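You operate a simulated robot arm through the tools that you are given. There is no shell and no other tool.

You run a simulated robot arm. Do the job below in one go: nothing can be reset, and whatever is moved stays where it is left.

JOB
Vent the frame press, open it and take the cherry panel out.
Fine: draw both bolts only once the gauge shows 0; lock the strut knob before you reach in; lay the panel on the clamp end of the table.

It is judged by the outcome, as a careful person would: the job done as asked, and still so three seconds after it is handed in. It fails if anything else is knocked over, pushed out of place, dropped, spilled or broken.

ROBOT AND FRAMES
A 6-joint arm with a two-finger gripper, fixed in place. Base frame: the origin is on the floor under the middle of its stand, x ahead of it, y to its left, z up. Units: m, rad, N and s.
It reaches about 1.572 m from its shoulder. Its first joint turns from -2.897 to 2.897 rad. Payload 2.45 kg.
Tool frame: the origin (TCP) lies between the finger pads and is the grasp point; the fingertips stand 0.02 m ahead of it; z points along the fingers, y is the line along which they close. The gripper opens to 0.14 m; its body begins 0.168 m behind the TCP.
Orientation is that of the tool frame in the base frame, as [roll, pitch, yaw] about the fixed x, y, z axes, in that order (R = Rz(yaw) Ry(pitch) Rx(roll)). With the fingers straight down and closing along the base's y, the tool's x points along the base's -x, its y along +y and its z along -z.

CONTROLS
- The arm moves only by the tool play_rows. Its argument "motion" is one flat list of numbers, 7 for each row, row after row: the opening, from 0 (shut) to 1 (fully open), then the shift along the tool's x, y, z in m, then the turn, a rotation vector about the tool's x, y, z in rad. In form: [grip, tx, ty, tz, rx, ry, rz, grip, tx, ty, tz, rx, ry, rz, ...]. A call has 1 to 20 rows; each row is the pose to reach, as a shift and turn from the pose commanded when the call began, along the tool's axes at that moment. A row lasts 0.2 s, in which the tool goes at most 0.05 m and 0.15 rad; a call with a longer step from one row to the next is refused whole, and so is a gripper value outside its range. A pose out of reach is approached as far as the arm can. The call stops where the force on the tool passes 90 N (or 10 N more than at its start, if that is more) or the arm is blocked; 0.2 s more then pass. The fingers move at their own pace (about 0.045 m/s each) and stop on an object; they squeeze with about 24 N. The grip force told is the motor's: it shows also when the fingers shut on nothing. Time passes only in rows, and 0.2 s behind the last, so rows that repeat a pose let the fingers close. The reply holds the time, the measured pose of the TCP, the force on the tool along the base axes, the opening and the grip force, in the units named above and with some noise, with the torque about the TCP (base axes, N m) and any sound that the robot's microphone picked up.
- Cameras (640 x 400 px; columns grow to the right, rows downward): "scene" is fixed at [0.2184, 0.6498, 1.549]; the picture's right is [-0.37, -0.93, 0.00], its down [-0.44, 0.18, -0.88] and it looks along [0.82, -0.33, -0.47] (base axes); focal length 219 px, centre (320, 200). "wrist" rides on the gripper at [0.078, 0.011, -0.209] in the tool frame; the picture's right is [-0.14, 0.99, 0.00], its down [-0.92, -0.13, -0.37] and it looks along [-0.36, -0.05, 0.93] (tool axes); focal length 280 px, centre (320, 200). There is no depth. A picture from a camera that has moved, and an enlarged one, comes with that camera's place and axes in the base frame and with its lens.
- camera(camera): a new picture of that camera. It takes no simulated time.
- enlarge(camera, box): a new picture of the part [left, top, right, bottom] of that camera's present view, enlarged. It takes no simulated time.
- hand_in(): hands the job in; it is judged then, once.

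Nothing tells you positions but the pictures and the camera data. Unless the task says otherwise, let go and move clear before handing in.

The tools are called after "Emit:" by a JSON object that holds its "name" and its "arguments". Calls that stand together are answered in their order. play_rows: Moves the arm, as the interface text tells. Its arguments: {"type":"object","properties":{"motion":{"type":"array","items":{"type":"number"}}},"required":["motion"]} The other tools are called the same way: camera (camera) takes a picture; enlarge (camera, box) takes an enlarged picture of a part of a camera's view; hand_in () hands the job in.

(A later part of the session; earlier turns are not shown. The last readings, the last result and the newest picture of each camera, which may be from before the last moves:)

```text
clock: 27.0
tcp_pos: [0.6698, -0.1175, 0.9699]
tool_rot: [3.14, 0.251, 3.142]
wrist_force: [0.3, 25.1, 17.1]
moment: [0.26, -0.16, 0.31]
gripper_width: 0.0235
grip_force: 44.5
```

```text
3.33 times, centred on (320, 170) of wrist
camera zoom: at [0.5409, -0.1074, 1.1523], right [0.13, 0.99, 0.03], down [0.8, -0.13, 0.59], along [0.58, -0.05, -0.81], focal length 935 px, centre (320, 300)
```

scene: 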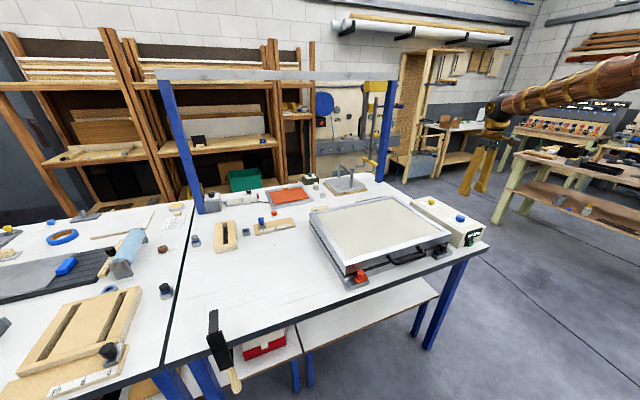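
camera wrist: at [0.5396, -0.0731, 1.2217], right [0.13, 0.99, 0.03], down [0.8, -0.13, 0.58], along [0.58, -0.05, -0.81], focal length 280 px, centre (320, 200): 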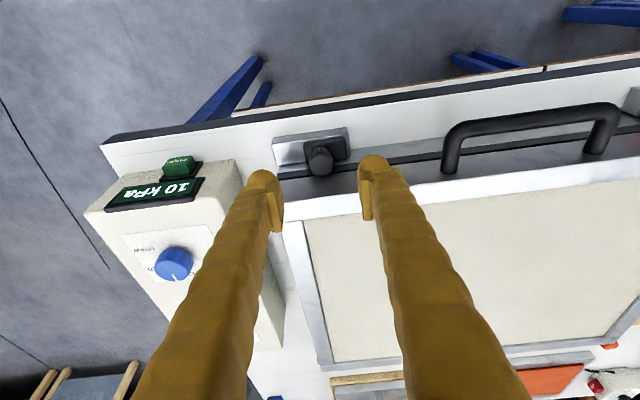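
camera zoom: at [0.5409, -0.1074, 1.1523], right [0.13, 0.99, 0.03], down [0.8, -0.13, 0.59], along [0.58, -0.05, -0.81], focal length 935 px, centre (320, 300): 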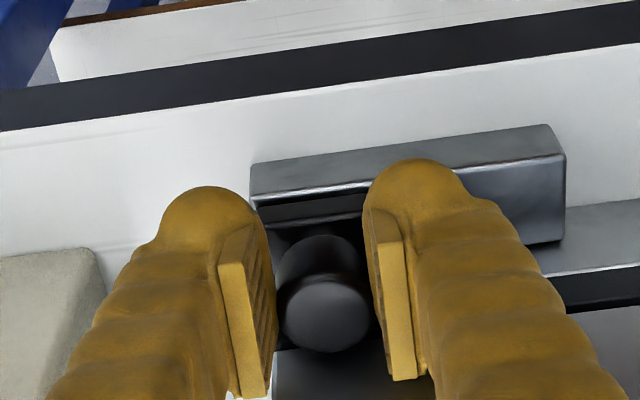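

The black bolt is fully drawn against its stop. I'll release, rise, and move over to the red bolt.

Emit:
{"name": "play_rows", "arguments": {"motion": [0.45, 0, 0, 0, 0, 0, 0, 0.45, 0, 0, 0, 0, 0, 0, 0.45, 0, 0, 0, 0, 0, 0, 0.45, 0, 0, -0.03, 0, 0, 0, 0.45, 0, 0, -0.07, 0, 0, 0, 0.45, 0, 0, -0.09, 0, 0, 0, 0.45, 0, 0.047, -0.09, 0, 0, 0, 0.45, 0, 0.094, -0.09, 0, 0, 0, 0.45, 0, 0.141, -0.09, 0, 0, 0, 0.45, 0, 0.188, -0.09, 0, 0, 0, 0.45, 0, 0.235, -0.09, 0, 0, 0, 0.45, 0, 0.282, -0.09, 0, 0, 0, 0.45, 0, 0.329, -0.09, 0, 0, 0, 0.45, 0, 0.376, -0.09, 0, 0, 0, 0.45, 0, 0.424, -0.09, 0, 0, 0]}}

Emit:
{"name": "camera", "arguments": {"camera": "wrist"}}

Emit:
{"name": "enlarge", "arguments": {"camera": "wrist", "box": [250, 100, 400, 200]}}

Emit:
{"name": "enlarge", "arguments": {"camera": "scene", "box": [390, 200, 500, 280]}}

```text
clock: 30.2
tcp_pos: [0.6474, 0.3064, 1.0558]
tool_rot: [-3.141, 0.249, -3.141]
wrist_force: [0.1, 0.1, 0.2]
moment: [-0.02, 0.03, 0.0]
gripper_width: 0.0632
grip_force: 0.1
```

```text
taken
camera wrist: at [0.5188, 0.317, 1.2386], right [0.13, 0.99, 0.03], down [0.8, -0.13, 0.59], along [0.58, -0.05, -0.81], focal length 280 px, centre (320, 200)
```

wrist: 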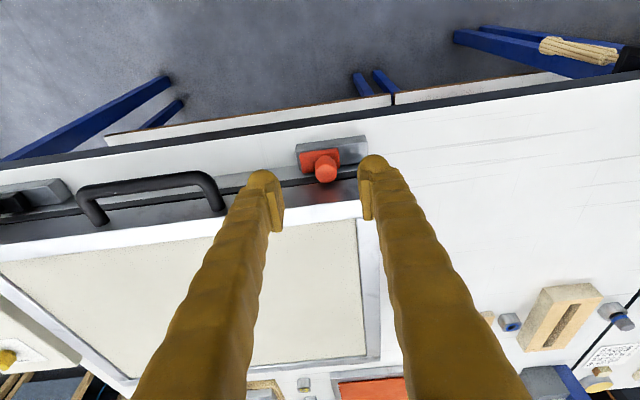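

```text
4.00 times, centred on (325, 150) of wrist
camera zoom: at [0.5188, 0.317, 1.2386], right [0.13, 0.99, 0.03], down [0.8, -0.13, 0.59], along [0.58, -0.05, -0.81], focal length 1122 px, centre (300, 400)
```

zoom: 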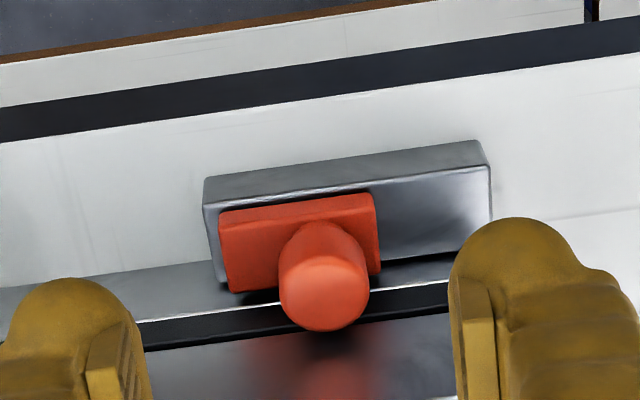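

```text
5.00 times, centred on (445, 240) of scene
camera zoom: at [0.2184, 0.6498, 1.549], right [-0.37, -0.93, 0.0], down [-0.44, 0.18, -0.88], along [0.82, -0.33, -0.47], focal length 1094 px, centre (-305, 0)
```

zoom: 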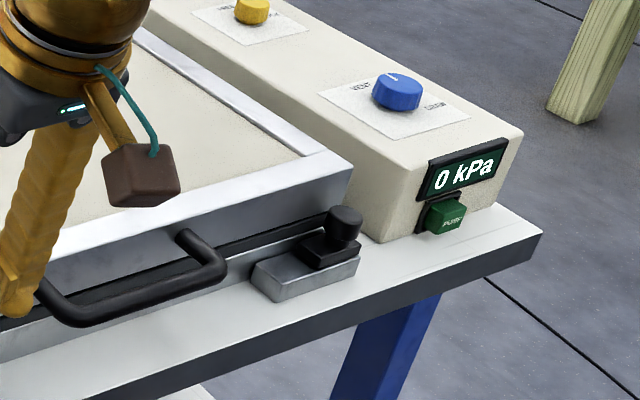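

The black bolt is drawn and the gauge still reads 0. The red knob is at about (0.678, 0.311, 0.970), so I'll go down and grip it.

Emit:
{"name": "play_rows", "arguments": {"motion": [0.45, 0.0002, 0.002, 0.03, 0, 0, 0, 0.45, 0.0004, 0.005, 0.06, 0, 0, 0, 0.45, 0.0006, 0.005, 0.089, 0, 0, 0, 0.45, 0.0006, 0.005, 0.089, 0, 0, 0, 0.08, 0.0006, 0.005, 0.089, 0, 0, 0, 0.08, 0.0006, 0.005, 0.089, 0, 0, 0, 0.08, 0.0006, 0.005, 0.089, 0, 0, 0, 0.08, 0.0006, 0.005, 0.089, 0, 0, 0]}}

Emit:
{"name": "enlarge", "arguments": {"camera": "wrist", "box": [250, 110, 400, 210]}}

Emit:
{"name": "enlarge", "arguments": {"camera": "scene", "box": [310, 200, 420, 300]}}

```text
clock: 32.0
tcp_pos: [0.6685, 0.3101, 0.9695]
tool_rot: [3.141, 0.249, 3.141]
wrist_force: [0.9, 19.2, -6.1]
moment: [0.16, -0.04, 0.31]
gripper_width: 0.0231
grip_force: 37.4
```

```text
4.00 times, centred on (325, 160) of wrist
camera zoom: at [0.5398, 0.3217, 1.1529], right [0.13, 0.99, 0.03], down [0.8, -0.13, 0.58], along [0.58, -0.05, -0.81], focal length 1122 px, centre (300, 360)
```

zoom: 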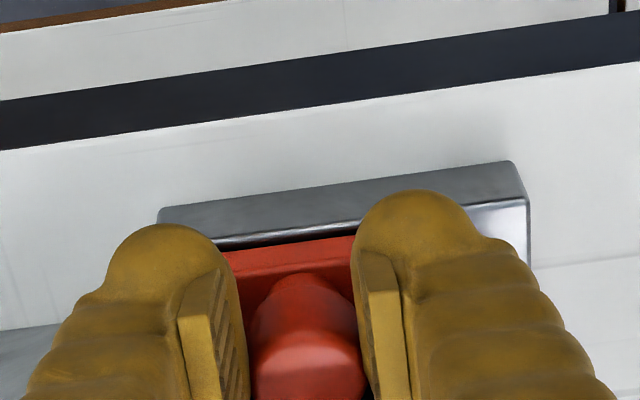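

```text
4.00 times, centred on (365, 250) of scene
camera zoom: at [0.2184, 0.6498, 1.549], right [-0.37, -0.93, 0.0], down [-0.44, 0.18, -0.88], along [0.82, -0.33, -0.47], focal length 875 px, centre (140, 0)
```

zoom: 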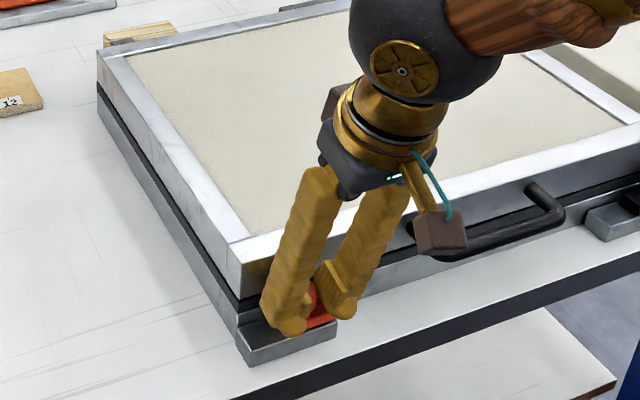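

The red knob is gripped (23 mm). I'll draw it outward toward +y to its stop.

Emit:
{"name": "play_rows", "arguments": {"motion": [0.08, 0, 0.008, 0, 0, 0, 0, 0.08, 0, 0.016, 0, 0, 0, 0, 0.08, 0, 0.024, 0, 0, 0, 0, 0.08, 0, 0.03, 0, 0, 0, 0, 0.08, 0, 0.033, 0, 0, 0, 0, 0.08, 0, 0.036, 0, 0, 0, 0, 0.08, 0, 0.036, 0, 0, 0, 0]}}

Emit:
{"name": "enlarge", "arguments": {"camera": "wrist", "box": [230, 110, 410, 230]}}

```text
clock: 33.6
tcp_pos: [0.6687, 0.3462, 0.969]
tool_rot: [3.14, 0.249, 3.141]
wrist_force: [-18.7, 1.7, 7.9]
moment: [0.01, -0.02, 0.05]
gripper_width: 0.0232
grip_force: 45.1
```

```text
3.33 times, centred on (320, 170) of wrist
camera zoom: at [0.5398, 0.3571, 1.153], right [0.13, 0.99, 0.03], down [0.8, -0.13, 0.58], along [0.58, -0.05, -0.81], focal length 935 px, centre (320, 300)
```

zoom: 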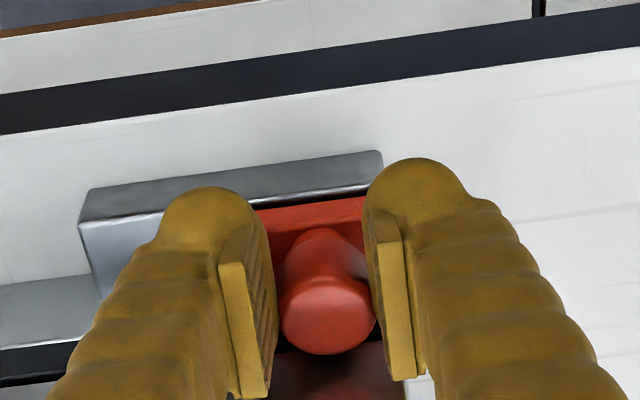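

Red has slid 36 mm; I'll nudge a few more millimetres to confirm the stop.

Emit:
{"name": "play_rows", "arguments": {"motion": [0.08, 0, 0.003, 0, 0, 0, 0, 0.08, 0, 0.005, 0, 0, 0, 0, 0.08, 0, 0.005, 0, 0, 0, 0]}}

```text
clock: 34.4
tcp_pos: [0.6684, 0.3489, 0.9694]
tool_rot: [-3.139, 0.249, -3.141]
wrist_force: [-12.9, -58.0, 14.2]
moment: [-0.52, 0.01, -0.9]
gripper_width: 0.0234
grip_force: 44.9
```

Both bolts are against their stops now. I'll release the red knob, rise clear, and look at both bolts and the handle.

Emit:
{"name": "play_rows", "arguments": {"motion": [0.45, 0, -0.003, 0, 0, 0, 0, 0.45, 0, -0.003, 0, 0, 0, 0, 0.45, 0, -0.003, 0, 0, 0, 0, 0.45, 0, -0.003, -0.03, 0, 0, 0, 0.45, 0, -0.003, -0.07, 0, 0, 0, 0.45, 0.01, -0.02, -0.11, 0, 0, 0, 0.45, 0.02, -0.06, -0.13, 0, 0, 0, 0.45, 0.03, -0.105, -0.14, 0, 0, 0, 0.45, 0.03, -0.15, -0.15, 0, 0, 0, 0.45, 0.03, -0.195, -0.15, 0, 0, 0, 0.45, 0.03, -0.236, -0.15, 0, 0, 0]}}

Emit:
{"name": "camera", "arguments": {"camera": "wrist"}}

Emit:
{"name": "camera", "arguments": {"camera": "scene"}}

Emit:
{"name": "enlarge", "arguments": {"camera": "scene", "box": [310, 180, 500, 300]}}

```text
clock: 36.8
tcp_pos: [0.6043, 0.1159, 1.1074]
tool_rot: [-3.14, 0.25, 3.141]
wrist_force: [0.2, 0.3, 0.2]
moment: [0.02, 0.0, 0.02]
gripper_width: 0.0629
grip_force: 0.1
```

```text
taken
camera wrist: at [0.4748, 0.1265, 1.2911], right [0.13, 0.99, 0.03], down [0.8, -0.13, 0.58], along [0.58, -0.05, -0.81], focal length 280 px, centre (320, 200)
```

wrist: 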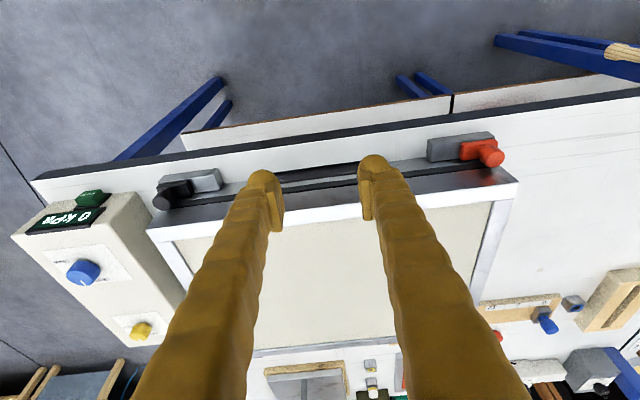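

```text
taken
```

scene: 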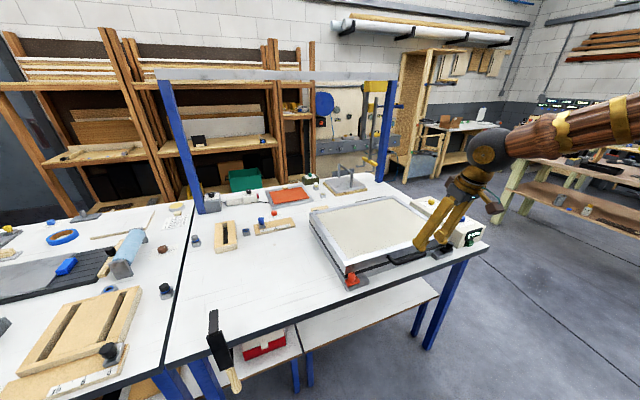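

```text
3.33 times, centred on (405, 240) of scene
camera zoom: at [0.2184, 0.6498, 1.549], right [-0.37, -0.93, 0.0], down [-0.44, 0.18, -0.88], along [0.82, -0.33, -0.47], focal length 729 px, centre (37, 67)
```

zoom: 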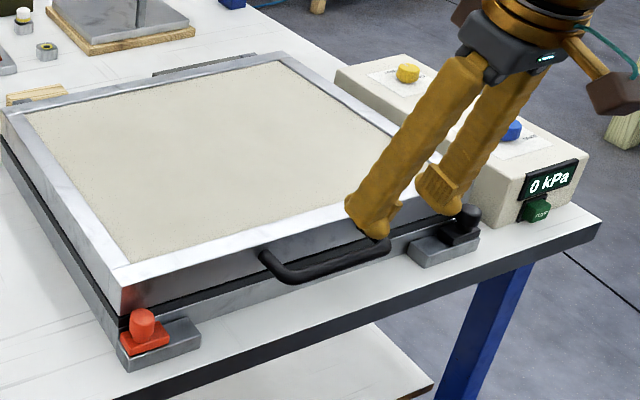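

Both bolts are drawn and the gauge is at 0. The handle bar is near (0.655, 0.114, 0.978), so I'll turn the gripper 90° and tilt it to about 30° below horizontal to take the bar from the front.

Emit:
{"name": "play_rows", "arguments": {"motion": [0.35, 0.0042, -0.0002, 0.0043, 0.0479, -0.0479, -0.1138, 0.35, 0.0084, -0.0003, 0.0085, 0.0959, -0.0959, -0.2276, 0.35, 0.0126, -0.0005, 0.0128, 0.1438, -0.1438, -0.3415, 0.35, 0.0167, -0.0006, 0.017, 0.1917, -0.1917, -0.4553, 0.35, 0.0209, -0.0008, 0.0213, 0.2397, -0.2397, -0.5691, 0.35, 0.0251, -0.0009, 0.0255, 0.2876, -0.2876, -0.6829, 0.35, 0.0293, -0.0011, 0.0298, 0.3355, -0.3355, -0.7968, 0.35, 0.0335, -0.0012, 0.034, 0.3834, -0.3834, -0.9106, 0.35, 0.0377, -0.0014, 0.0383, 0.4314, -0.4314, -1.0244, 0.35, 0.0418, -0.0015, 0.0425, 0.4793, -0.4793, -1.1382, 0.35, 0.046, -0.0017, 0.0468, 0.5272, -0.5272, -1.2521, 0.35, 0.0502, -0.0018, 0.051, 0.5752, -0.5752, -1.3659, 0.35, 0.0544, -0.002, 0.0553, 0.6231, -0.6231, -1.4797]}}

Emit:
{"name": "camera", "arguments": {"camera": "wrist"}}

Emit:
{"name": "camera", "arguments": {"camera": "scene"}}

Emit:
{"name": "enlarge", "arguments": {"camera": "scene", "box": [340, 180, 520, 300]}}

```text
clock: 39.6
tcp_pos: [0.6148, 0.1367, 1.0934]
tool_rot: [-2.104, -0.003, -1.572]
wrist_force: [0.4, 1.0, -0.1]
moment: [-0.05, 0.0, -0.02]
gripper_width: 0.0489
grip_force: 0.1
out of reach, approached as far as the arm can: row 11, 12, 13
```

```text
taken
camera wrist: at [0.4277, 0.0582, 1.1915], right [-0.5, 0.14, -0.85], down [-0.25, 0.92, 0.29], along [0.83, 0.36, -0.43], focal length 280 px, centre (320, 200)
```

wrist: 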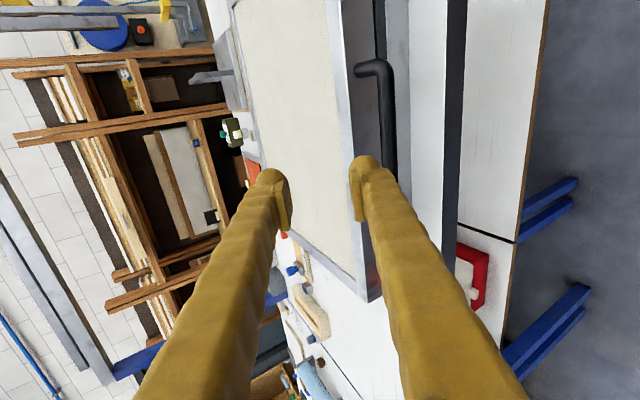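

```text
taken
```

scene: 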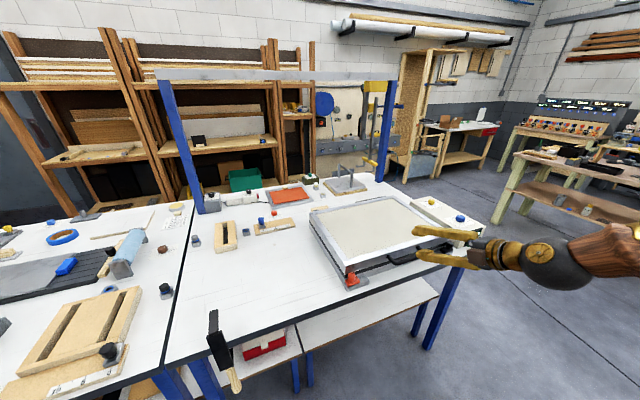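

```text
3.33 times, centred on (430, 240) of scene
camera zoom: at [0.2184, 0.6498, 1.549], right [-0.37, -0.93, 0.0], down [-0.44, 0.18, -0.88], along [0.82, -0.33, -0.47], focal length 729 px, centre (-47, 67)
```

zoom: 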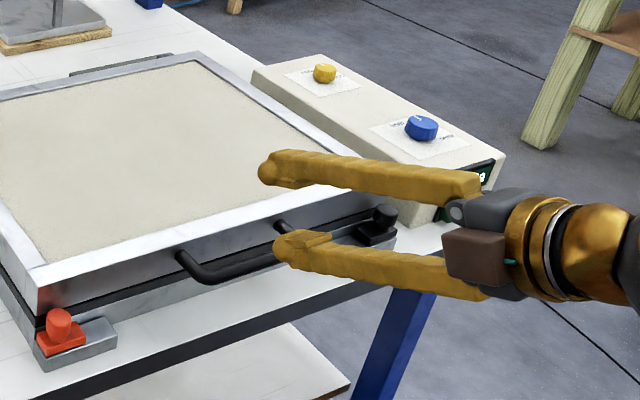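

That pose was too close to the arm's base, so it stopped a few centimetres short (nothing touched). I'll come at the bar obliquely from the left instead, rising slightly while I swing the wrist toward +y.

Emit:
{"name": "play_rows", "arguments": {"motion": [0.35, -0.01, -0.0103, -0.0061, -0.0151, 0.104, -0.004, 0.35, -0.02, -0.0207, -0.0122, -0.0301, 0.2079, -0.008, 0.35, -0.03, -0.031, -0.0183, -0.0452, 0.3119, -0.012, 0.35, -0.04, -0.0414, -0.0244, -0.0602, 0.4158, -0.016, 0.35, -0.05, -0.0517, -0.0305, -0.0753, 0.5198, -0.02]}}

Emit:
{"name": "camera", "arguments": {"camera": "wrist"}}

Emit:
{"name": "enlarge", "arguments": {"camera": "scene", "box": [340, 160, 540, 300]}}

```text
clock: 40.8
tcp_pos: [0.6131, 0.1869, 1.1535]
tool_rot: [-2.105, -0.285, -2.013]
wrist_force: [-0.3, -0.3, 0.1]
moment: [-0.01, 0.02, -0.04]
gripper_width: 0.0487
grip_force: 0.1
```

```text
taken
camera wrist: at [0.4252, 0.2221, 1.2696], right [-0.5, 0.12, -0.86], down [0.19, 0.98, 0.03], along [0.84, -0.15, -0.52], focal length 280 px, centre (320, 200)
```

wrist: 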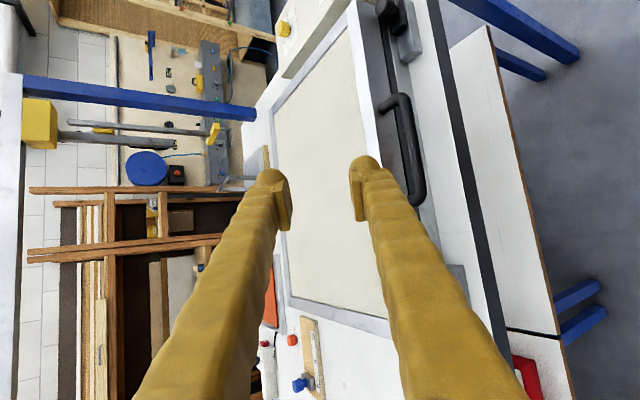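

```text
2.86 times, centred on (440, 230) of scene
camera zoom: at [0.2184, 0.6498, 1.549], right [-0.37, -0.93, 0.0], down [-0.44, 0.18, -0.88], along [0.82, -0.33, -0.47], focal length 625 px, centre (-23, 114)
```

zoom: 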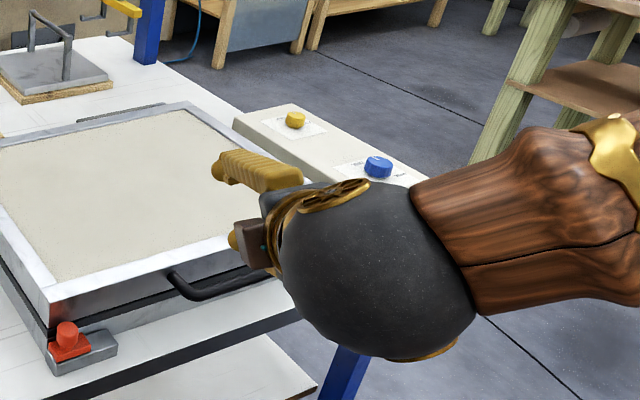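

The arm is clear, and the handle bar shows just right of the right-hand finger in the wrist view. I'll zoom in to fix the bar's position.

Emit:
{"name": "enlarge", "arguments": {"camera": "wrist", "box": [340, 70, 500, 220]}}

Emit:
{"name": "enlarge", "arguments": {"camera": "scene", "box": [380, 230, 440, 280]}}

```text
2.67 times, centred on (420, 145) of wrist
camera zoom: at [0.4252, 0.2221, 1.2696], right [-0.5, 0.12, -0.86], down [0.19, 0.98, 0.03], along [0.84, -0.15, -0.52], focal length 748 px, centre (53, 347)
```

zoom: 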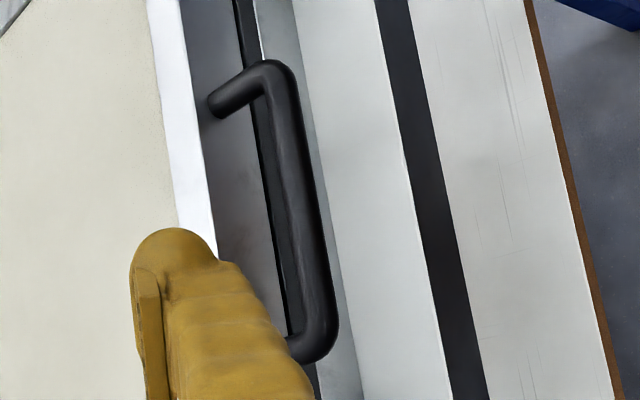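

```text
8.00 times, centred on (410, 255) of scene
camera zoom: at [0.2184, 0.6498, 1.549], right [-0.37, -0.93, 0.0], down [-0.44, 0.18, -0.88], along [0.82, -0.33, -0.47], focal length 1750 px, centre (-400, -240)
```

zoom: 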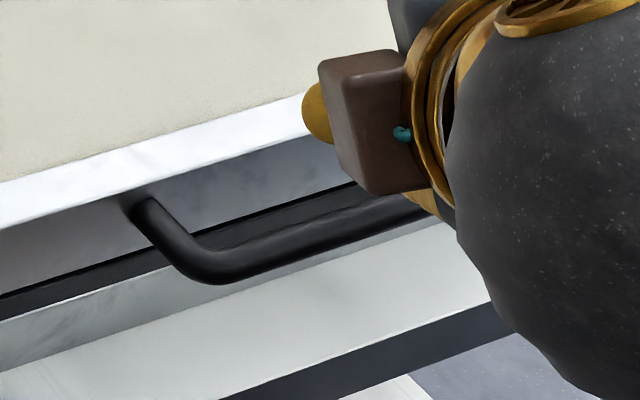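

The bar runs along y from about 0.055 to 0.186 at x ≈ 0.651, z ≈ 0.991, standing about 4 cm off the lid. I'll move to a pre-grasp point 8 cm short of its middle.

Emit:
{"name": "play_rows", "arguments": {"motion": [0.35, -0.0008, 0.0283, 0.015, 0, 0, 0, 0.35, -0.0016, 0.0565, 0.0299, 0, 0, 0, 0.35, -0.0024, 0.0848, 0.0449, 0, 0, 0, 0.35, -0.0032, 0.113, 0.0598, 0, 0, 0]}}

Emit:
{"name": "camera", "arguments": {"camera": "wrist"}}

Emit:
{"name": "enlarge", "arguments": {"camera": "scene", "box": [340, 160, 540, 300]}}

```text
clock: 41.8
tcp_pos: [0.5949, 0.1592, 1.029]
tool_rot: [-2.108, -0.285, -2.01]
wrist_force: [0.1, -0.2, -0.8]
moment: [0.02, 0.01, 0.04]
gripper_width: 0.0494
grip_force: 0.0
```

```text
taken
camera wrist: at [0.4063, 0.195, 1.1459], right [-0.5, 0.12, -0.86], down [0.19, 0.98, 0.03], along [0.84, -0.15, -0.52], focal length 280 px, centre (320, 200)
```

wrist: 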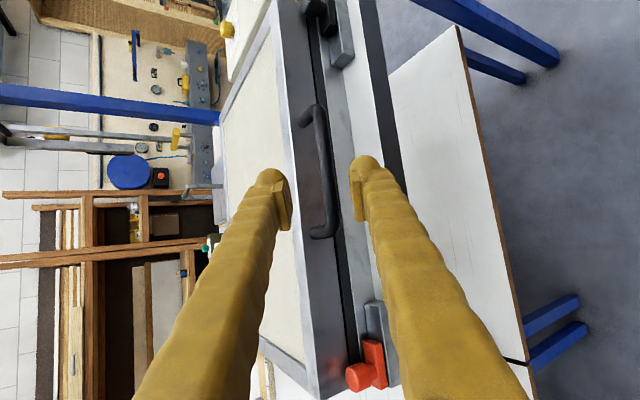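

```text
2.86 times, centred on (440, 230) of scene
camera zoom: at [0.2184, 0.6498, 1.549], right [-0.37, -0.93, 0.0], down [-0.44, 0.18, -0.88], along [0.82, -0.33, -0.47], focal length 625 px, centre (-23, 114)
```

zoom: 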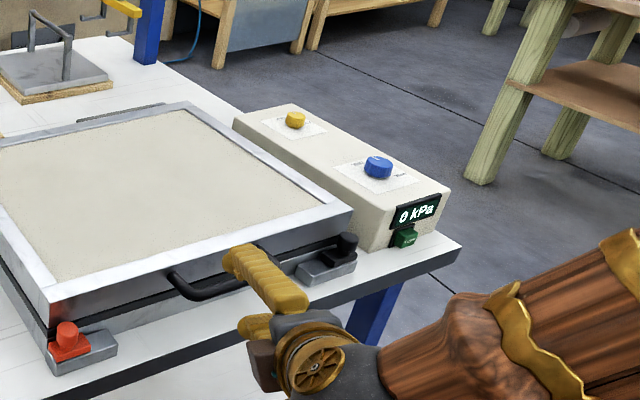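

The bar lines up between the fingers, with a roughly 3 mm offset. I'll advance onto it and close.

Emit:
{"name": "play_rows", "arguments": {"motion": [0.35, 0, 0.002, 0.025, 0, 0, 0, 0.35, 0, 0.002, 0.05, 0, 0, 0, 0.35, 0, 0.002, 0.065, 0, 0, 0, 0.35, 0, 0.002, 0.077, 0, 0, 0, 0.35, 0, 0.002, 0.077, 0, 0, 0]}}

Emit:
{"name": "enlarge", "arguments": {"camera": "wrist", "box": [240, 110, 400, 250]}}

Emit:
{"name": "enlarge", "arguments": {"camera": "scene", "box": [360, 210, 480, 300]}}

```text
clock: 43.0
tcp_pos: [0.6486, 0.1209, 0.9903]
tool_rot: [-2.105, -0.285, -2.012]
wrist_force: [-0.4, -0.3, -0.9]
moment: [0.02, 0.0, -0.03]
gripper_width: 0.0489
grip_force: 0.0
```

```text
2.86 times, centred on (320, 180) of wrist
camera zoom: at [0.4597, 0.1568, 1.1065], right [-0.5, 0.12, -0.86], down [0.19, 0.98, 0.03], along [0.84, -0.15, -0.52], focal length 801 px, centre (320, 257)
```

zoom: 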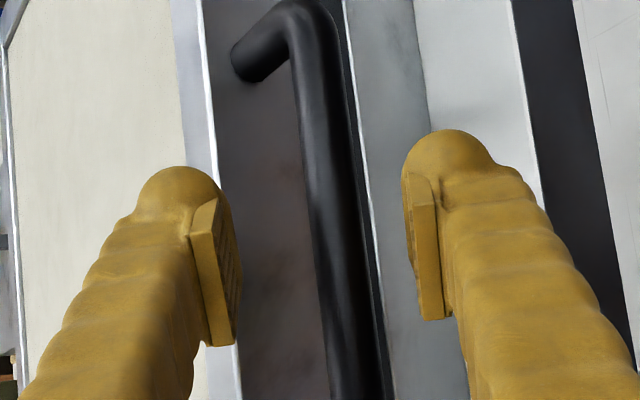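

```text
4.44 times, centred on (420, 255) of scene
camera zoom: at [0.2184, 0.6498, 1.549], right [-0.37, -0.93, 0.0], down [-0.44, 0.18, -0.88], along [0.82, -0.33, -0.47], focal length 972 px, centre (-124, -44)
```

zoom: 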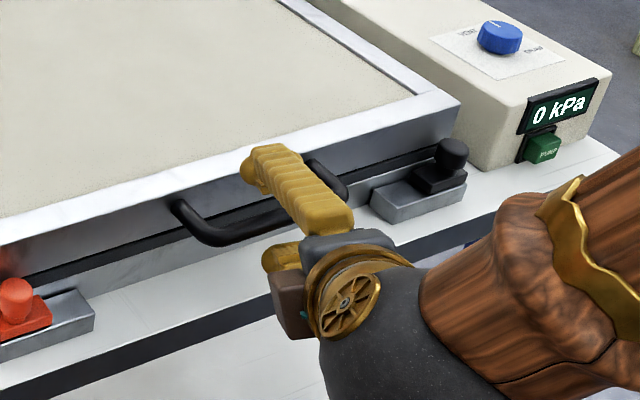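

The bar is between the fingers, offset about 5 mm to tool +y. I'll centre it and close the grip.

Emit:
{"name": "play_rows", "arguments": {"motion": [0.35, 0, 0.005, 0, 0, 0, 0, 0.05, 0, 0.005, 0, 0, 0, 0, 0.05, 0, 0.005, 0, 0, 0, 0, 0.05, 0, 0.005, 0, 0, 0, 0, 0.05, 0, 0.005, 0, 0, 0, 0]}}

Emit:
{"name": "enlarge", "arguments": {"camera": "wrist", "box": [240, 110, 400, 250]}}

```text
clock: 44.2
tcp_pos: [0.6459, 0.1215, 0.9876]
tool_rot: [-2.105, -0.283, -2.013]
wrist_force: [10.9, -2.8, 7.5]
moment: [0.01, -0.18, -0.14]
gripper_width: 0.0148
grip_force: 41.0
```

```text
2.86 times, centred on (320, 180) of wrist
camera zoom: at [0.4573, 0.1566, 1.1025], right [-0.5, 0.12, -0.86], down [0.19, 0.98, 0.03], along [0.84, -0.15, -0.52], focal length 801 px, centre (320, 257)
```

zoom: 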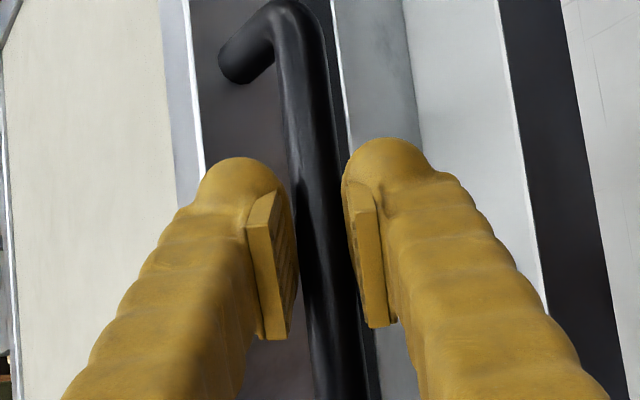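

The handle is firmly gripped (14.8 mm bar). I'll begin lifting the lid along its arc about the rear hinge, watching forces.

Emit:
{"name": "play_rows", "arguments": {"motion": [0.05, 0.003, -0.0117, -0.0055, -0.0122, 0, -0.007, 0.05, 0.0062, -0.0234, -0.0108, -0.0243, 0, -0.0139, 0.05, 0.0116, -0.0475, -0.0203, -0.0486, 0, -0.0279, 0.05, 0.0163, -0.0723, -0.0285, -0.0729, -0.0001, -0.0418, 0.05, 0.0202, -0.0976, -0.0353, -0.0976, -0.0001, -0.056, 0.05, 0.0202, -0.0976, -0.0353, -0.0976, -0.0001, -0.056]}}

Emit:
{"name": "camera", "arguments": {"camera": "scene"}}

Emit:
{"name": "camera", "arguments": {"camera": "wrist"}}

```text
clock: 45.6
tcp_pos: [0.6677, 0.1199, 1.0912]
tool_rot: [-2.216, -0.331, -1.981]
wrist_force: [-24.1, -8.6, 7.7]
moment: [-0.21, 0.07, -0.27]
gripper_width: 0.0146
grip_force: 40.8
```

```text
taken
```

scene: 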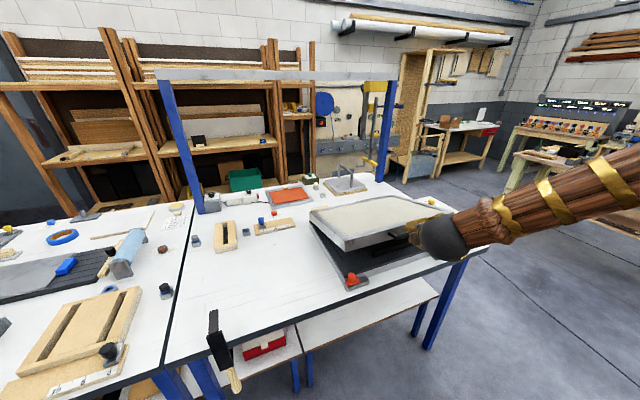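

```text
taken
camera wrist: at [0.4927, 0.1559, 1.2268], right [-0.6, 0.12, -0.79], down [0.19, 0.98, 0.01], along [0.78, -0.15, -0.61], focal length 280 px, centre (320, 200)
```

wrist: 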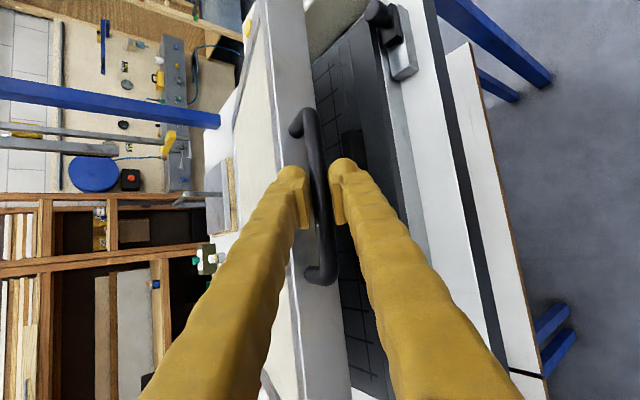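

The lid lifts cleanly, with only a small radial load (about 25 N). I'll correct the hinge estimate and continue the arc.

Emit:
{"name": "play_rows", "arguments": {"motion": [0.05, 0.0054, -0.0244, -0.0095, -0.0244, 0.0001, -0.014, 0.05, 0.0093, -0.0499, -0.0164, -0.0488, 0.0001, -0.028, 0.05, 0.0124, -0.0758, -0.0219, -0.0732, 0.0002, -0.042, 0.05, 0.0147, -0.1021, -0.0259, -0.0976, 0.0002, -0.056, 0.05, 0.0147, -0.1021, -0.0259, -0.0976, 0.0002, -0.056]}}

```text
clock: 46.8
tcp_pos: [0.713, 0.1206, 1.1874]
tool_rot: [-2.324, -0.375, -1.94]
wrist_force: [-20.5, 2.8, 14.7]
moment: [0.09, 0.04, 0.02]
gripper_width: 0.0145
grip_force: 40.6
```

Forces stay low and purely radial, so the hinge model is right. I'll carry on with the arc to about 60°.

Emit:
{"name": "play_rows", "arguments": {"motion": [0.05, 0.0035, -0.0256, -0.006, -0.0244, -0.0001, -0.014, 0.05, 0.0058, -0.052, -0.0097, -0.0488, -0.0002, -0.028, 0.05, 0.0071, -0.0786, -0.012, -0.0732, -0.0003, -0.042, 0.05, 0.0077, -0.1053, -0.0128, -0.0976, -0.0004, -0.056, 0.05, 0.0073, -0.1319, -0.0121, -0.122, -0.0005, -0.07, 0.05, 0.0062, -0.1585, -0.0101, -0.1464, -0.0006, -0.084, 0.05, 0.0043, -0.1849, -0.0065, -0.1708, -0.0007, -0.098, 0.05, 0.0016, -0.2109, -0.0017, -0.1952, -0.0008, -0.112, 0.05, 0.0016, -0.2109, -0.0017, -0.1952, -0.0008, -0.112]}}

Emit:
{"name": "camera", "arguments": {"camera": "scene"}}

Emit:
{"name": "camera", "arguments": {"camera": "wrist"}}

```text
clock: 48.8
tcp_pos: [0.8657, 0.12, 1.3327]
tool_rot: [-2.556, -0.443, -1.849]
wrist_force: [-5.0, -0.3, 9.1]
moment: [-0.02, -0.02, -0.02]
gripper_width: 0.0117
grip_force: 37.6
```

```text
taken
```

scene: 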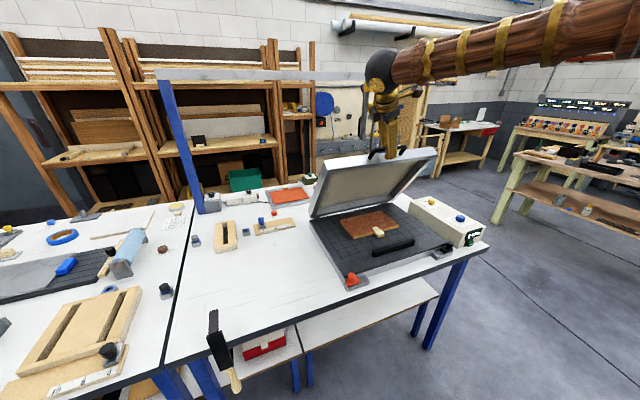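

```text
taken
camera wrist: at [0.7458, 0.1562, 1.5182], right [-0.83, 0.12, -0.55], down [0.18, 0.98, -0.06], along [0.54, -0.14, -0.83], focal length 280 px, centre (320, 200)
```

wrist: 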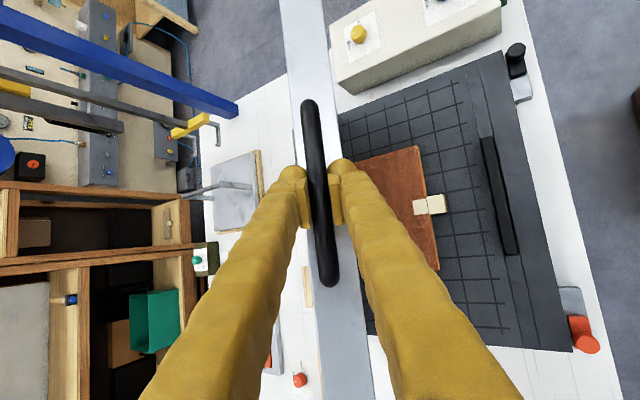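

The lid is about 60° open; inside I see a reddish-brown cherry panel with a pale tab on the gridded platen, plus a black bar. The grip width has shrunk slightly, so I'll check the hold on the handle.

Emit:
{"name": "enlarge", "arguments": {"camera": "wrist", "box": [240, 90, 400, 290]}}

Emit:
{"name": "enlarge", "arguments": {"camera": "scene", "box": [300, 130, 480, 290]}}

Emit:
{"name": "enlarge", "arguments": {"camera": "wrist", "box": [330, 60, 580, 350]}}

```text
2.00 times, centred on (320, 190) of wrist
camera zoom: at [0.7458, 0.1562, 1.5182], right [-0.83, 0.12, -0.55], down [0.18, 0.98, -0.06], along [0.54, -0.14, -0.83], focal length 561 px, centre (320, 220)
```

zoom: 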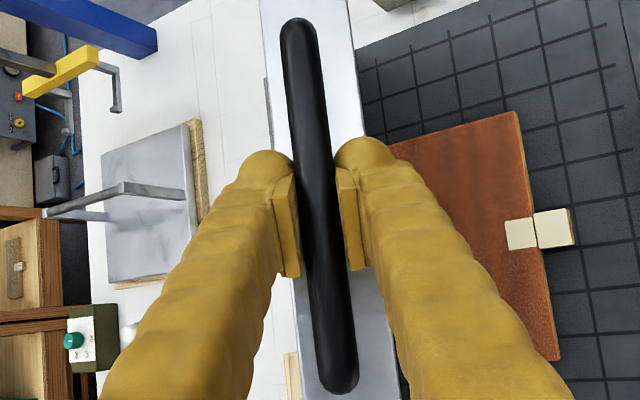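

```text
2.50 times, centred on (390, 210) of scene
camera zoom: at [0.2184, 0.6498, 1.549], right [-0.37, -0.93, 0.0], down [-0.44, 0.18, -0.88], along [0.82, -0.33, -0.47], focal length 547 px, centre (145, 175)
```

zoom: 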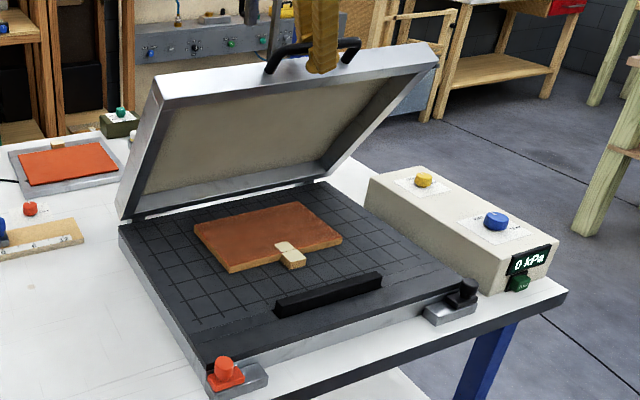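

```text
1.38 times, centred on (455, 205) of wrist
camera zoom: at [0.7458, 0.1562, 1.5182], right [-0.83, 0.12, -0.55], down [0.18, 0.98, -0.06], along [0.54, -0.14, -0.83], focal length 387 px, centre (134, 193)
```

zoom: 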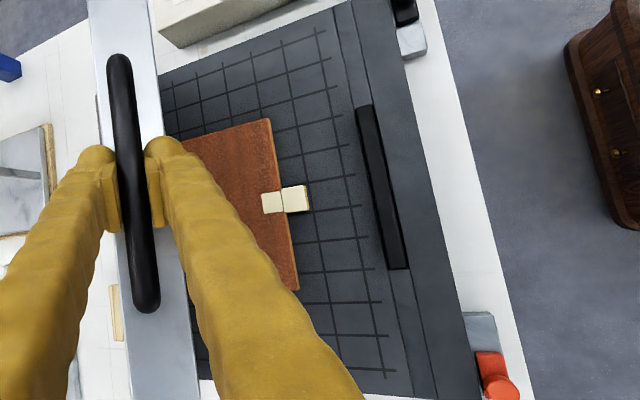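

The bar has slid a bit deep between the fingers (about 15 mm past the pad centre). I'll back off 12 mm along the tool axis to re-centre before going on.

Emit:
{"name": "play_rows", "arguments": {"motion": [0.05, 0, 0, -0.004, 0, 0, 0, 0.05, 0, 0, -0.008, 0, 0, 0, 0.05, 0, 0, -0.012, 0, 0, 0, 0.05, 0, 0, -0.012, 0, 0, 0]}}

Emit:
{"name": "enlarge", "arguments": {"camera": "wrist", "box": [240, 90, 400, 290]}}

```text
clock: 49.8
tcp_pos: [0.8612, 0.1267, 1.3404]
tool_rot: [-2.561, -0.445, -1.847]
wrist_force: [7.5, 7.4, -15.9]
moment: [0.48, -0.03, 0.22]
gripper_width: 0.0147
grip_force: 41.6
```

```text
2.00 times, centred on (320, 190) of wrist
camera zoom: at [0.7406, 0.1631, 1.5263], right [-0.83, 0.12, -0.55], down [0.18, 0.98, -0.05], along [0.54, -0.14, -0.83], focal length 561 px, centre (320, 220)
```

zoom: 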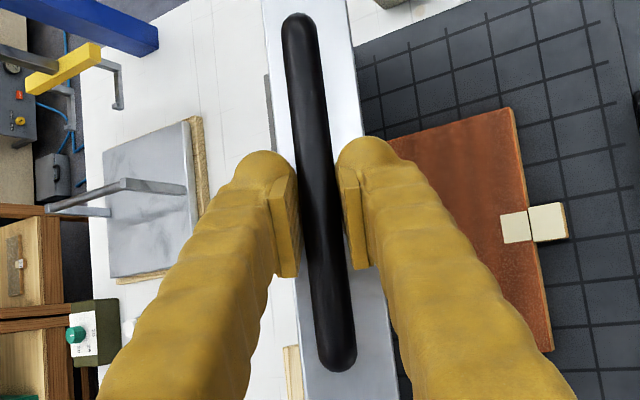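

Centred again (14.7 mm). I'll continue opening toward about 70°.

Emit:
{"name": "play_rows", "arguments": {"motion": [0.05, 0, -0.0286, 0, -0.0261, 0, -0.0149, 0.05, -0.001, -0.0573, 0.0016, -0.0522, 0, -0.0298, 0.05, -0.0028, -0.0859, 0.0047, -0.0783, 0, -0.0447, 0.05, -0.0055, -0.1141, 0.0095, -0.1044, 0, -0.0596, 0.05, -0.0055, -0.1141, 0.0095, -0.1044, 0, -0.0596]}}

Emit:
{"name": "camera", "arguments": {"camera": "scene"}}

Emit:
{"name": "enlarge", "arguments": {"camera": "wrist", "box": [240, 90, 400, 290]}}

```text
clock: 50.3
tcp_pos: [0.89, 0.1267, 1.3547]
tool_rot: [-2.624, -0.459, -1.826]
wrist_force: [-51.2, -1.6, -23.9]
moment: [0.16, 0.2, -0.78]
gripper_width: 0.0151
grip_force: 40.7
stopped in row 2: the force on the tool passed its limit at 104 N (the readings are from after the stop); the commanded pose is now the measured one
```

```text
taken
```

scene: 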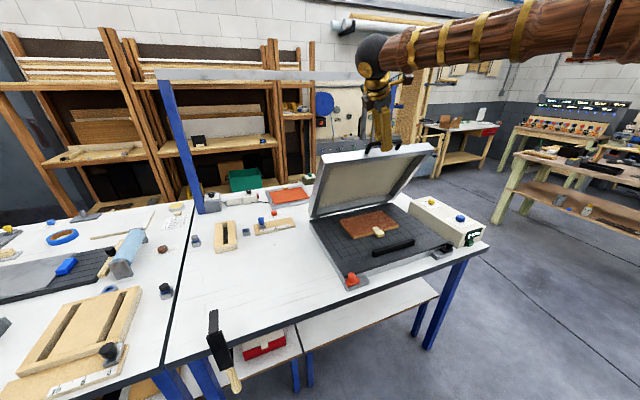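

```text
2.00 times, centred on (320, 190) of wrist
camera zoom: at [0.7817, 0.163, 1.548], right [-0.86, 0.13, -0.5], down [0.18, 0.98, -0.06], along [0.48, -0.15, -0.86], focal length 561 px, centre (320, 220)
```

zoom: 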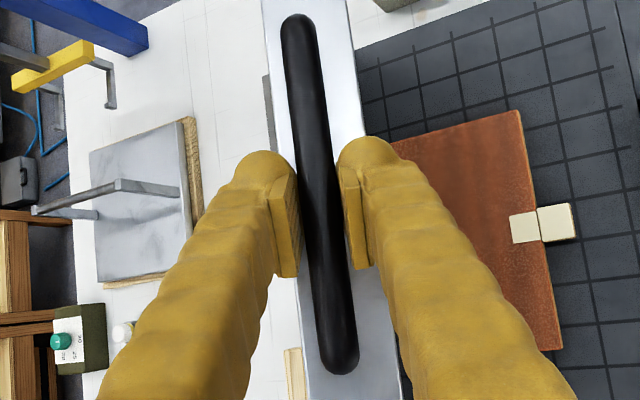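

The lid has reached its open stop at about 60° (force rose against the opening direction). I'll ease off 2 mm, then loosen the fingers while still surrounding the bar, to see whether the lid stays by itself.

Emit:
{"name": "play_rows", "arguments": {"motion": [0.05, 0, 0.002, 0, 0, 0, 0, 0.05, 0, 0.002, 0, 0, 0, 0, 0.22, 0, 0.002, 0, 0, 0, 0, 0.22, 0, 0.002, 0, 0, 0, 0, 0.22, 0, 0.002, 0, 0, 0, 0, 0.22, 0, 0.002, 0, 0, 0, 0, 0.22, 0, 0.002, 0, 0, 0, 0]}}

Emit:
{"name": "enlarge", "arguments": {"camera": "wrist", "box": [240, 90, 400, 290]}}

Emit:
{"name": "enlarge", "arguments": {"camera": "scene", "box": [300, 130, 480, 290]}}

```text
clock: 51.9
tcp_pos: [0.8904, 0.1262, 1.3558]
tool_rot: [-2.619, -0.458, -1.826]
wrist_force: [0.2, 0.2, 0.1]
moment: [0.0, -0.02, -0.02]
gripper_width: 0.0309
grip_force: 0.1
```

```text
2.00 times, centred on (320, 190) of wrist
camera zoom: at [0.7811, 0.1627, 1.5488], right [-0.85, 0.12, -0.5], down [0.18, 0.98, -0.06], along [0.49, -0.15, -0.86], focal length 561 px, centre (320, 220)
```

zoom: 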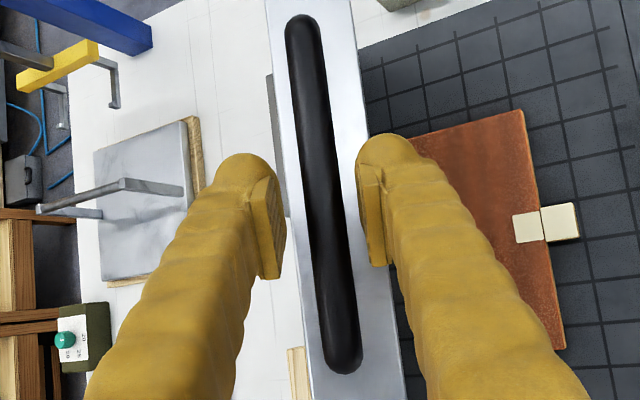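

```text
2.50 times, centred on (390, 210) of scene
camera zoom: at [0.2184, 0.6498, 1.549], right [-0.37, -0.93, 0.0], down [-0.44, 0.18, -0.88], along [0.82, -0.33, -0.47], focal length 547 px, centre (145, 175)
```

zoom: 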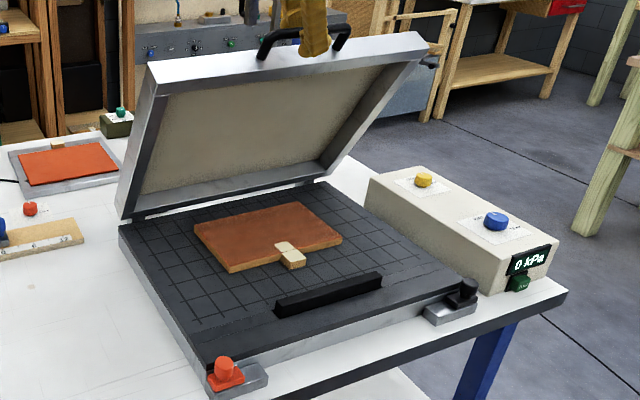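

The fingers are loose with zero force. I'll wait two seconds and compare whether the bar creeps.

Emit:
{"name": "play_rows", "arguments": {"motion": [0.22, 0, 0, 0, 0, 0, 0, 0.22, 0, 0, 0, 0, 0, 0, 0.22, 0, 0, 0, 0, 0, 0, 0.22, 0, 0, 0, 0, 0, 0, 0.22, 0, 0, 0, 0, 0, 0, 0.22, 0, 0, 0, 0, 0, 0, 0.22, 0, 0, 0, 0, 0, 0, 0.22, 0, 0, 0, 0, 0, 0, 0.22, 0, 0, 0, 0, 0, 0, 0.22, 0, 0, 0, 0, 0, 0]}}

Emit:
{"name": "enlarge", "arguments": {"camera": "wrist", "box": [240, 90, 400, 290]}}

```text
clock: 54.1
tcp_pos: [0.8909, 0.1278, 1.3563]
tool_rot: [-2.62, -0.46, -1.824]
wrist_force: [0.4, -0.1, -0.2]
moment: [0.0, -0.01, -0.02]
gripper_width: 0.0309
grip_force: 0.0
```

```text
2.00 times, centred on (320, 190) of wrist
camera zoom: at [0.7811, 0.1627, 1.5488], right [-0.85, 0.12, -0.5], down [0.18, 0.98, -0.06], along [0.49, -0.15, -0.86], focal length 561 px, centre (320, 220)
```

zoom: 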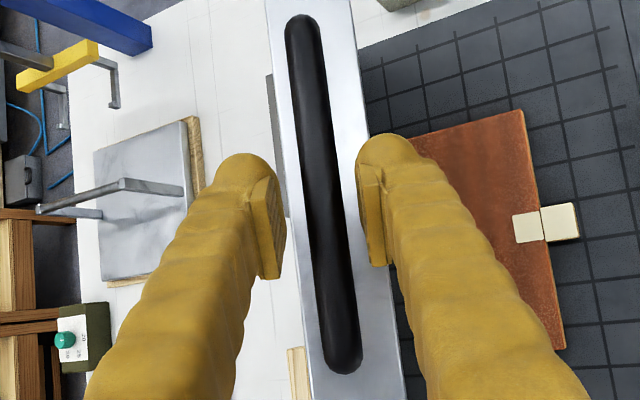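

The lid holds still on its own. I'll withdraw from the handle, rise above the lid, and swing over to the yellow strut knob, turning the tool vertical with the camera on the −y side.

Emit:
{"name": "play_rows", "arguments": {"motion": [0.35, 0, 0, 0, 0, 0, 0, 0.35, 0, 0, 0, 0, 0, 0, 0.35, 0, 0, -0.03, 0, 0, 0, 0.35, 0, 0, -0.07, 0, 0, 0, 0.35, 0, 0, -0.115, 0, 0, 0, 0.4, 0.0347, 0.0068, -0.138, 0, 0, 0, 0.45, 0.0694, 0.0136, -0.1612, 0, 0, 0, 0.45, 0.1076, 0.0089, -0.1358, -0.0502, -0.0567, -0.0137, 0.45, 0.1458, 0.0042, -0.1104, -0.1004, -0.1135, -0.0274, 0.45, 0.184, -0.0005, -0.085, -0.1505, -0.1702, -0.0412, 0.45, 0.2222, -0.0052, -0.0596, -0.2007, -0.227, -0.0549, 0.45, 0.2604, -0.01, -0.0343, -0.2509, -0.2837, -0.0686, 0.45, 0.2986, -0.0147, -0.0089, -0.3011, -0.3405, -0.0823, 0.45, 0.3368, -0.0194, 0.0165, -0.3512, -0.3972, -0.0961, 0.45, 0.375, -0.0241, 0.0419, -0.4014, -0.4539, -0.1098, 0.45, 0.4132, -0.0288, 0.0673, -0.4516, -0.5107, -0.1235]}}

Emit:
{"name": "camera", "arguments": {"camera": "wrist"}}

Emit:
{"name": "camera", "arguments": {"camera": "scene"}}

```text
clock: 57.5
tcp_pos: [0.8394, -0.2625, 1.4854]
tool_rot: [-3.135, 0.001, -1.571]
wrist_force: [1.0, 0.6, 0.6]
moment: [0.02, 0.02, 0.04]
gripper_width: 0.063
grip_force: 0.0
out of reach, approached as far as the arm can: row 16
```

```text
taken
camera wrist: at [0.8251, -0.3412, 1.6944], right [-0.99, 0.14, -0.01], down [0.13, 0.92, 0.37], along [0.06, 0.37, -0.93], focal length 280 px, centre (320, 200)
```

wrist: 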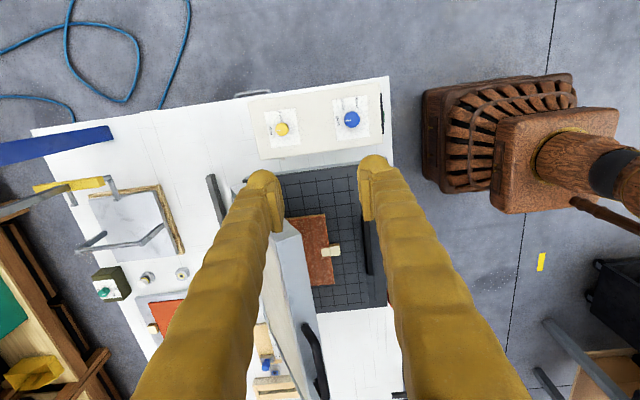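

```text
taken
```

scene: 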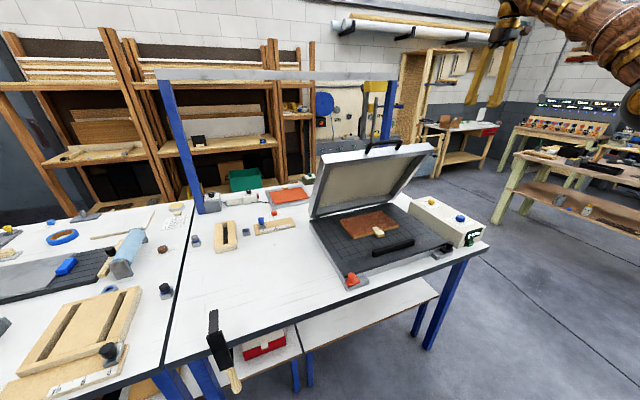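

The lid stays open unaided. I'll descend over the yellow knob and check alignment.

Emit:
{"name": "play_rows", "arguments": {"motion": [0.45, 0.0001, -0.0109, 0.0456, 0, 0, 0, 0.45, 0.0002, -0.0218, 0.0912, 0, 0, 0, 0.45, 0.0004, -0.0326, 0.1369, 0, 0, 0, 0.45, 0.0005, -0.0435, 0.1825, 0, 0, 0, 0.45, 0.0006, -0.0544, 0.2281, 0, 0, 0, 0.45, 0.0008, -0.0653, 0.2737, 0, 0, 0, 0.45, 0.0009, -0.0761, 0.3194, 0, 0, 0, 0.45, 0.001, -0.087, 0.365, 0, 0, 0]}}

Emit:
{"name": "camera", "arguments": {"camera": "wrist"}}

Emit:
{"name": "enlarge", "arguments": {"camera": "scene", "box": [300, 100, 500, 280]}}

```text
clock: 59.3
tcp_pos: [0.9273, -0.2632, 1.1192]
tool_rot: [-3.139, 0.001, -1.573]
wrist_force: [-0.9, -0.5, 0.2]
moment: [-0.07, -0.08, 0.01]
gripper_width: 0.0631
grip_force: 0.1
```

```text
taken
camera wrist: at [0.9145, -0.3421, 1.3284], right [-0.99, 0.14, 0.0], down [0.13, 0.92, 0.37], along [0.05, 0.37, -0.93], focal length 280 px, centre (320, 200)
```

wrist: 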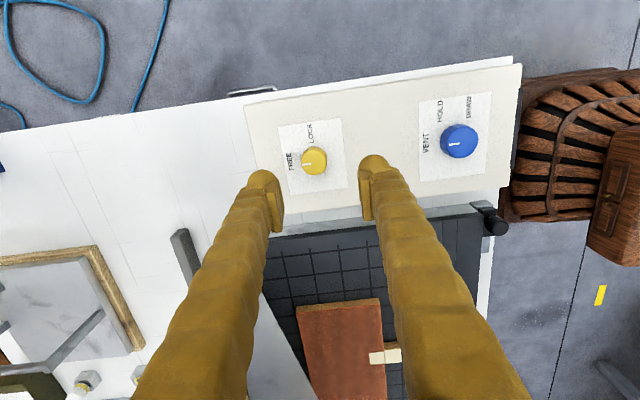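

```text
2.22 times, centred on (400, 190) of scene
camera zoom: at [0.2184, 0.6498, 1.549], right [-0.37, -0.93, 0.0], down [-0.44, 0.18, -0.88], along [0.82, -0.33, -0.47], focal length 486 px, centre (142, 222)
```

zoom: 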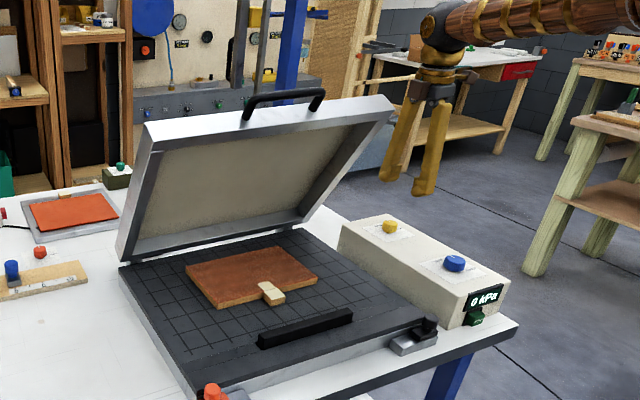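

Emit:
{"name": "enlarge", "arguments": {"camera": "wrist", "box": [260, 105, 380, 205]}}

Emit:
{"name": "enlarge", "arguments": {"camera": "wrist", "box": [260, 200, 460, 400]}}

```text
4.00 times, centred on (320, 155) of wrist
camera zoom: at [0.9145, -0.3421, 1.3284], right [-0.99, 0.14, 0.0], down [0.13, 0.92, 0.37], along [0.05, 0.37, -0.93], focal length 1122 px, centre (320, 380)
```

zoom: 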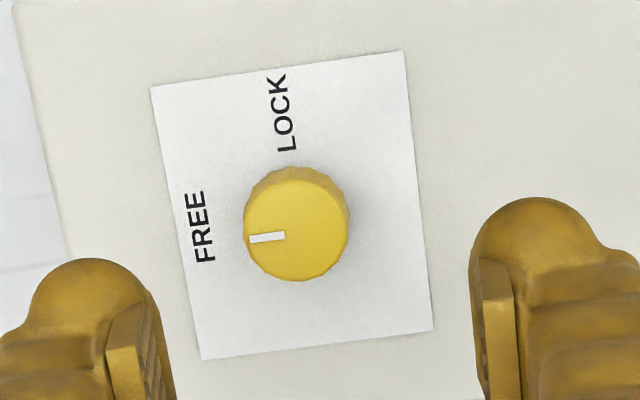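

```text
2.00 times, centred on (360, 300) of wrist
camera zoom: at [0.9145, -0.3421, 1.3284], right [-0.99, 0.14, 0.0], down [0.13, 0.92, 0.37], along [0.05, 0.37, -0.93], focal length 561 px, centre (240, 0)
```

zoom: 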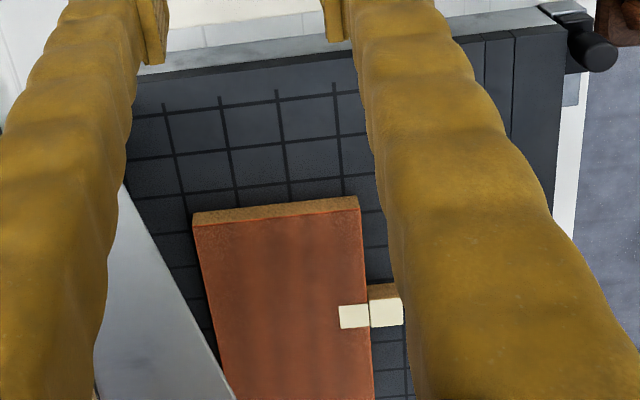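

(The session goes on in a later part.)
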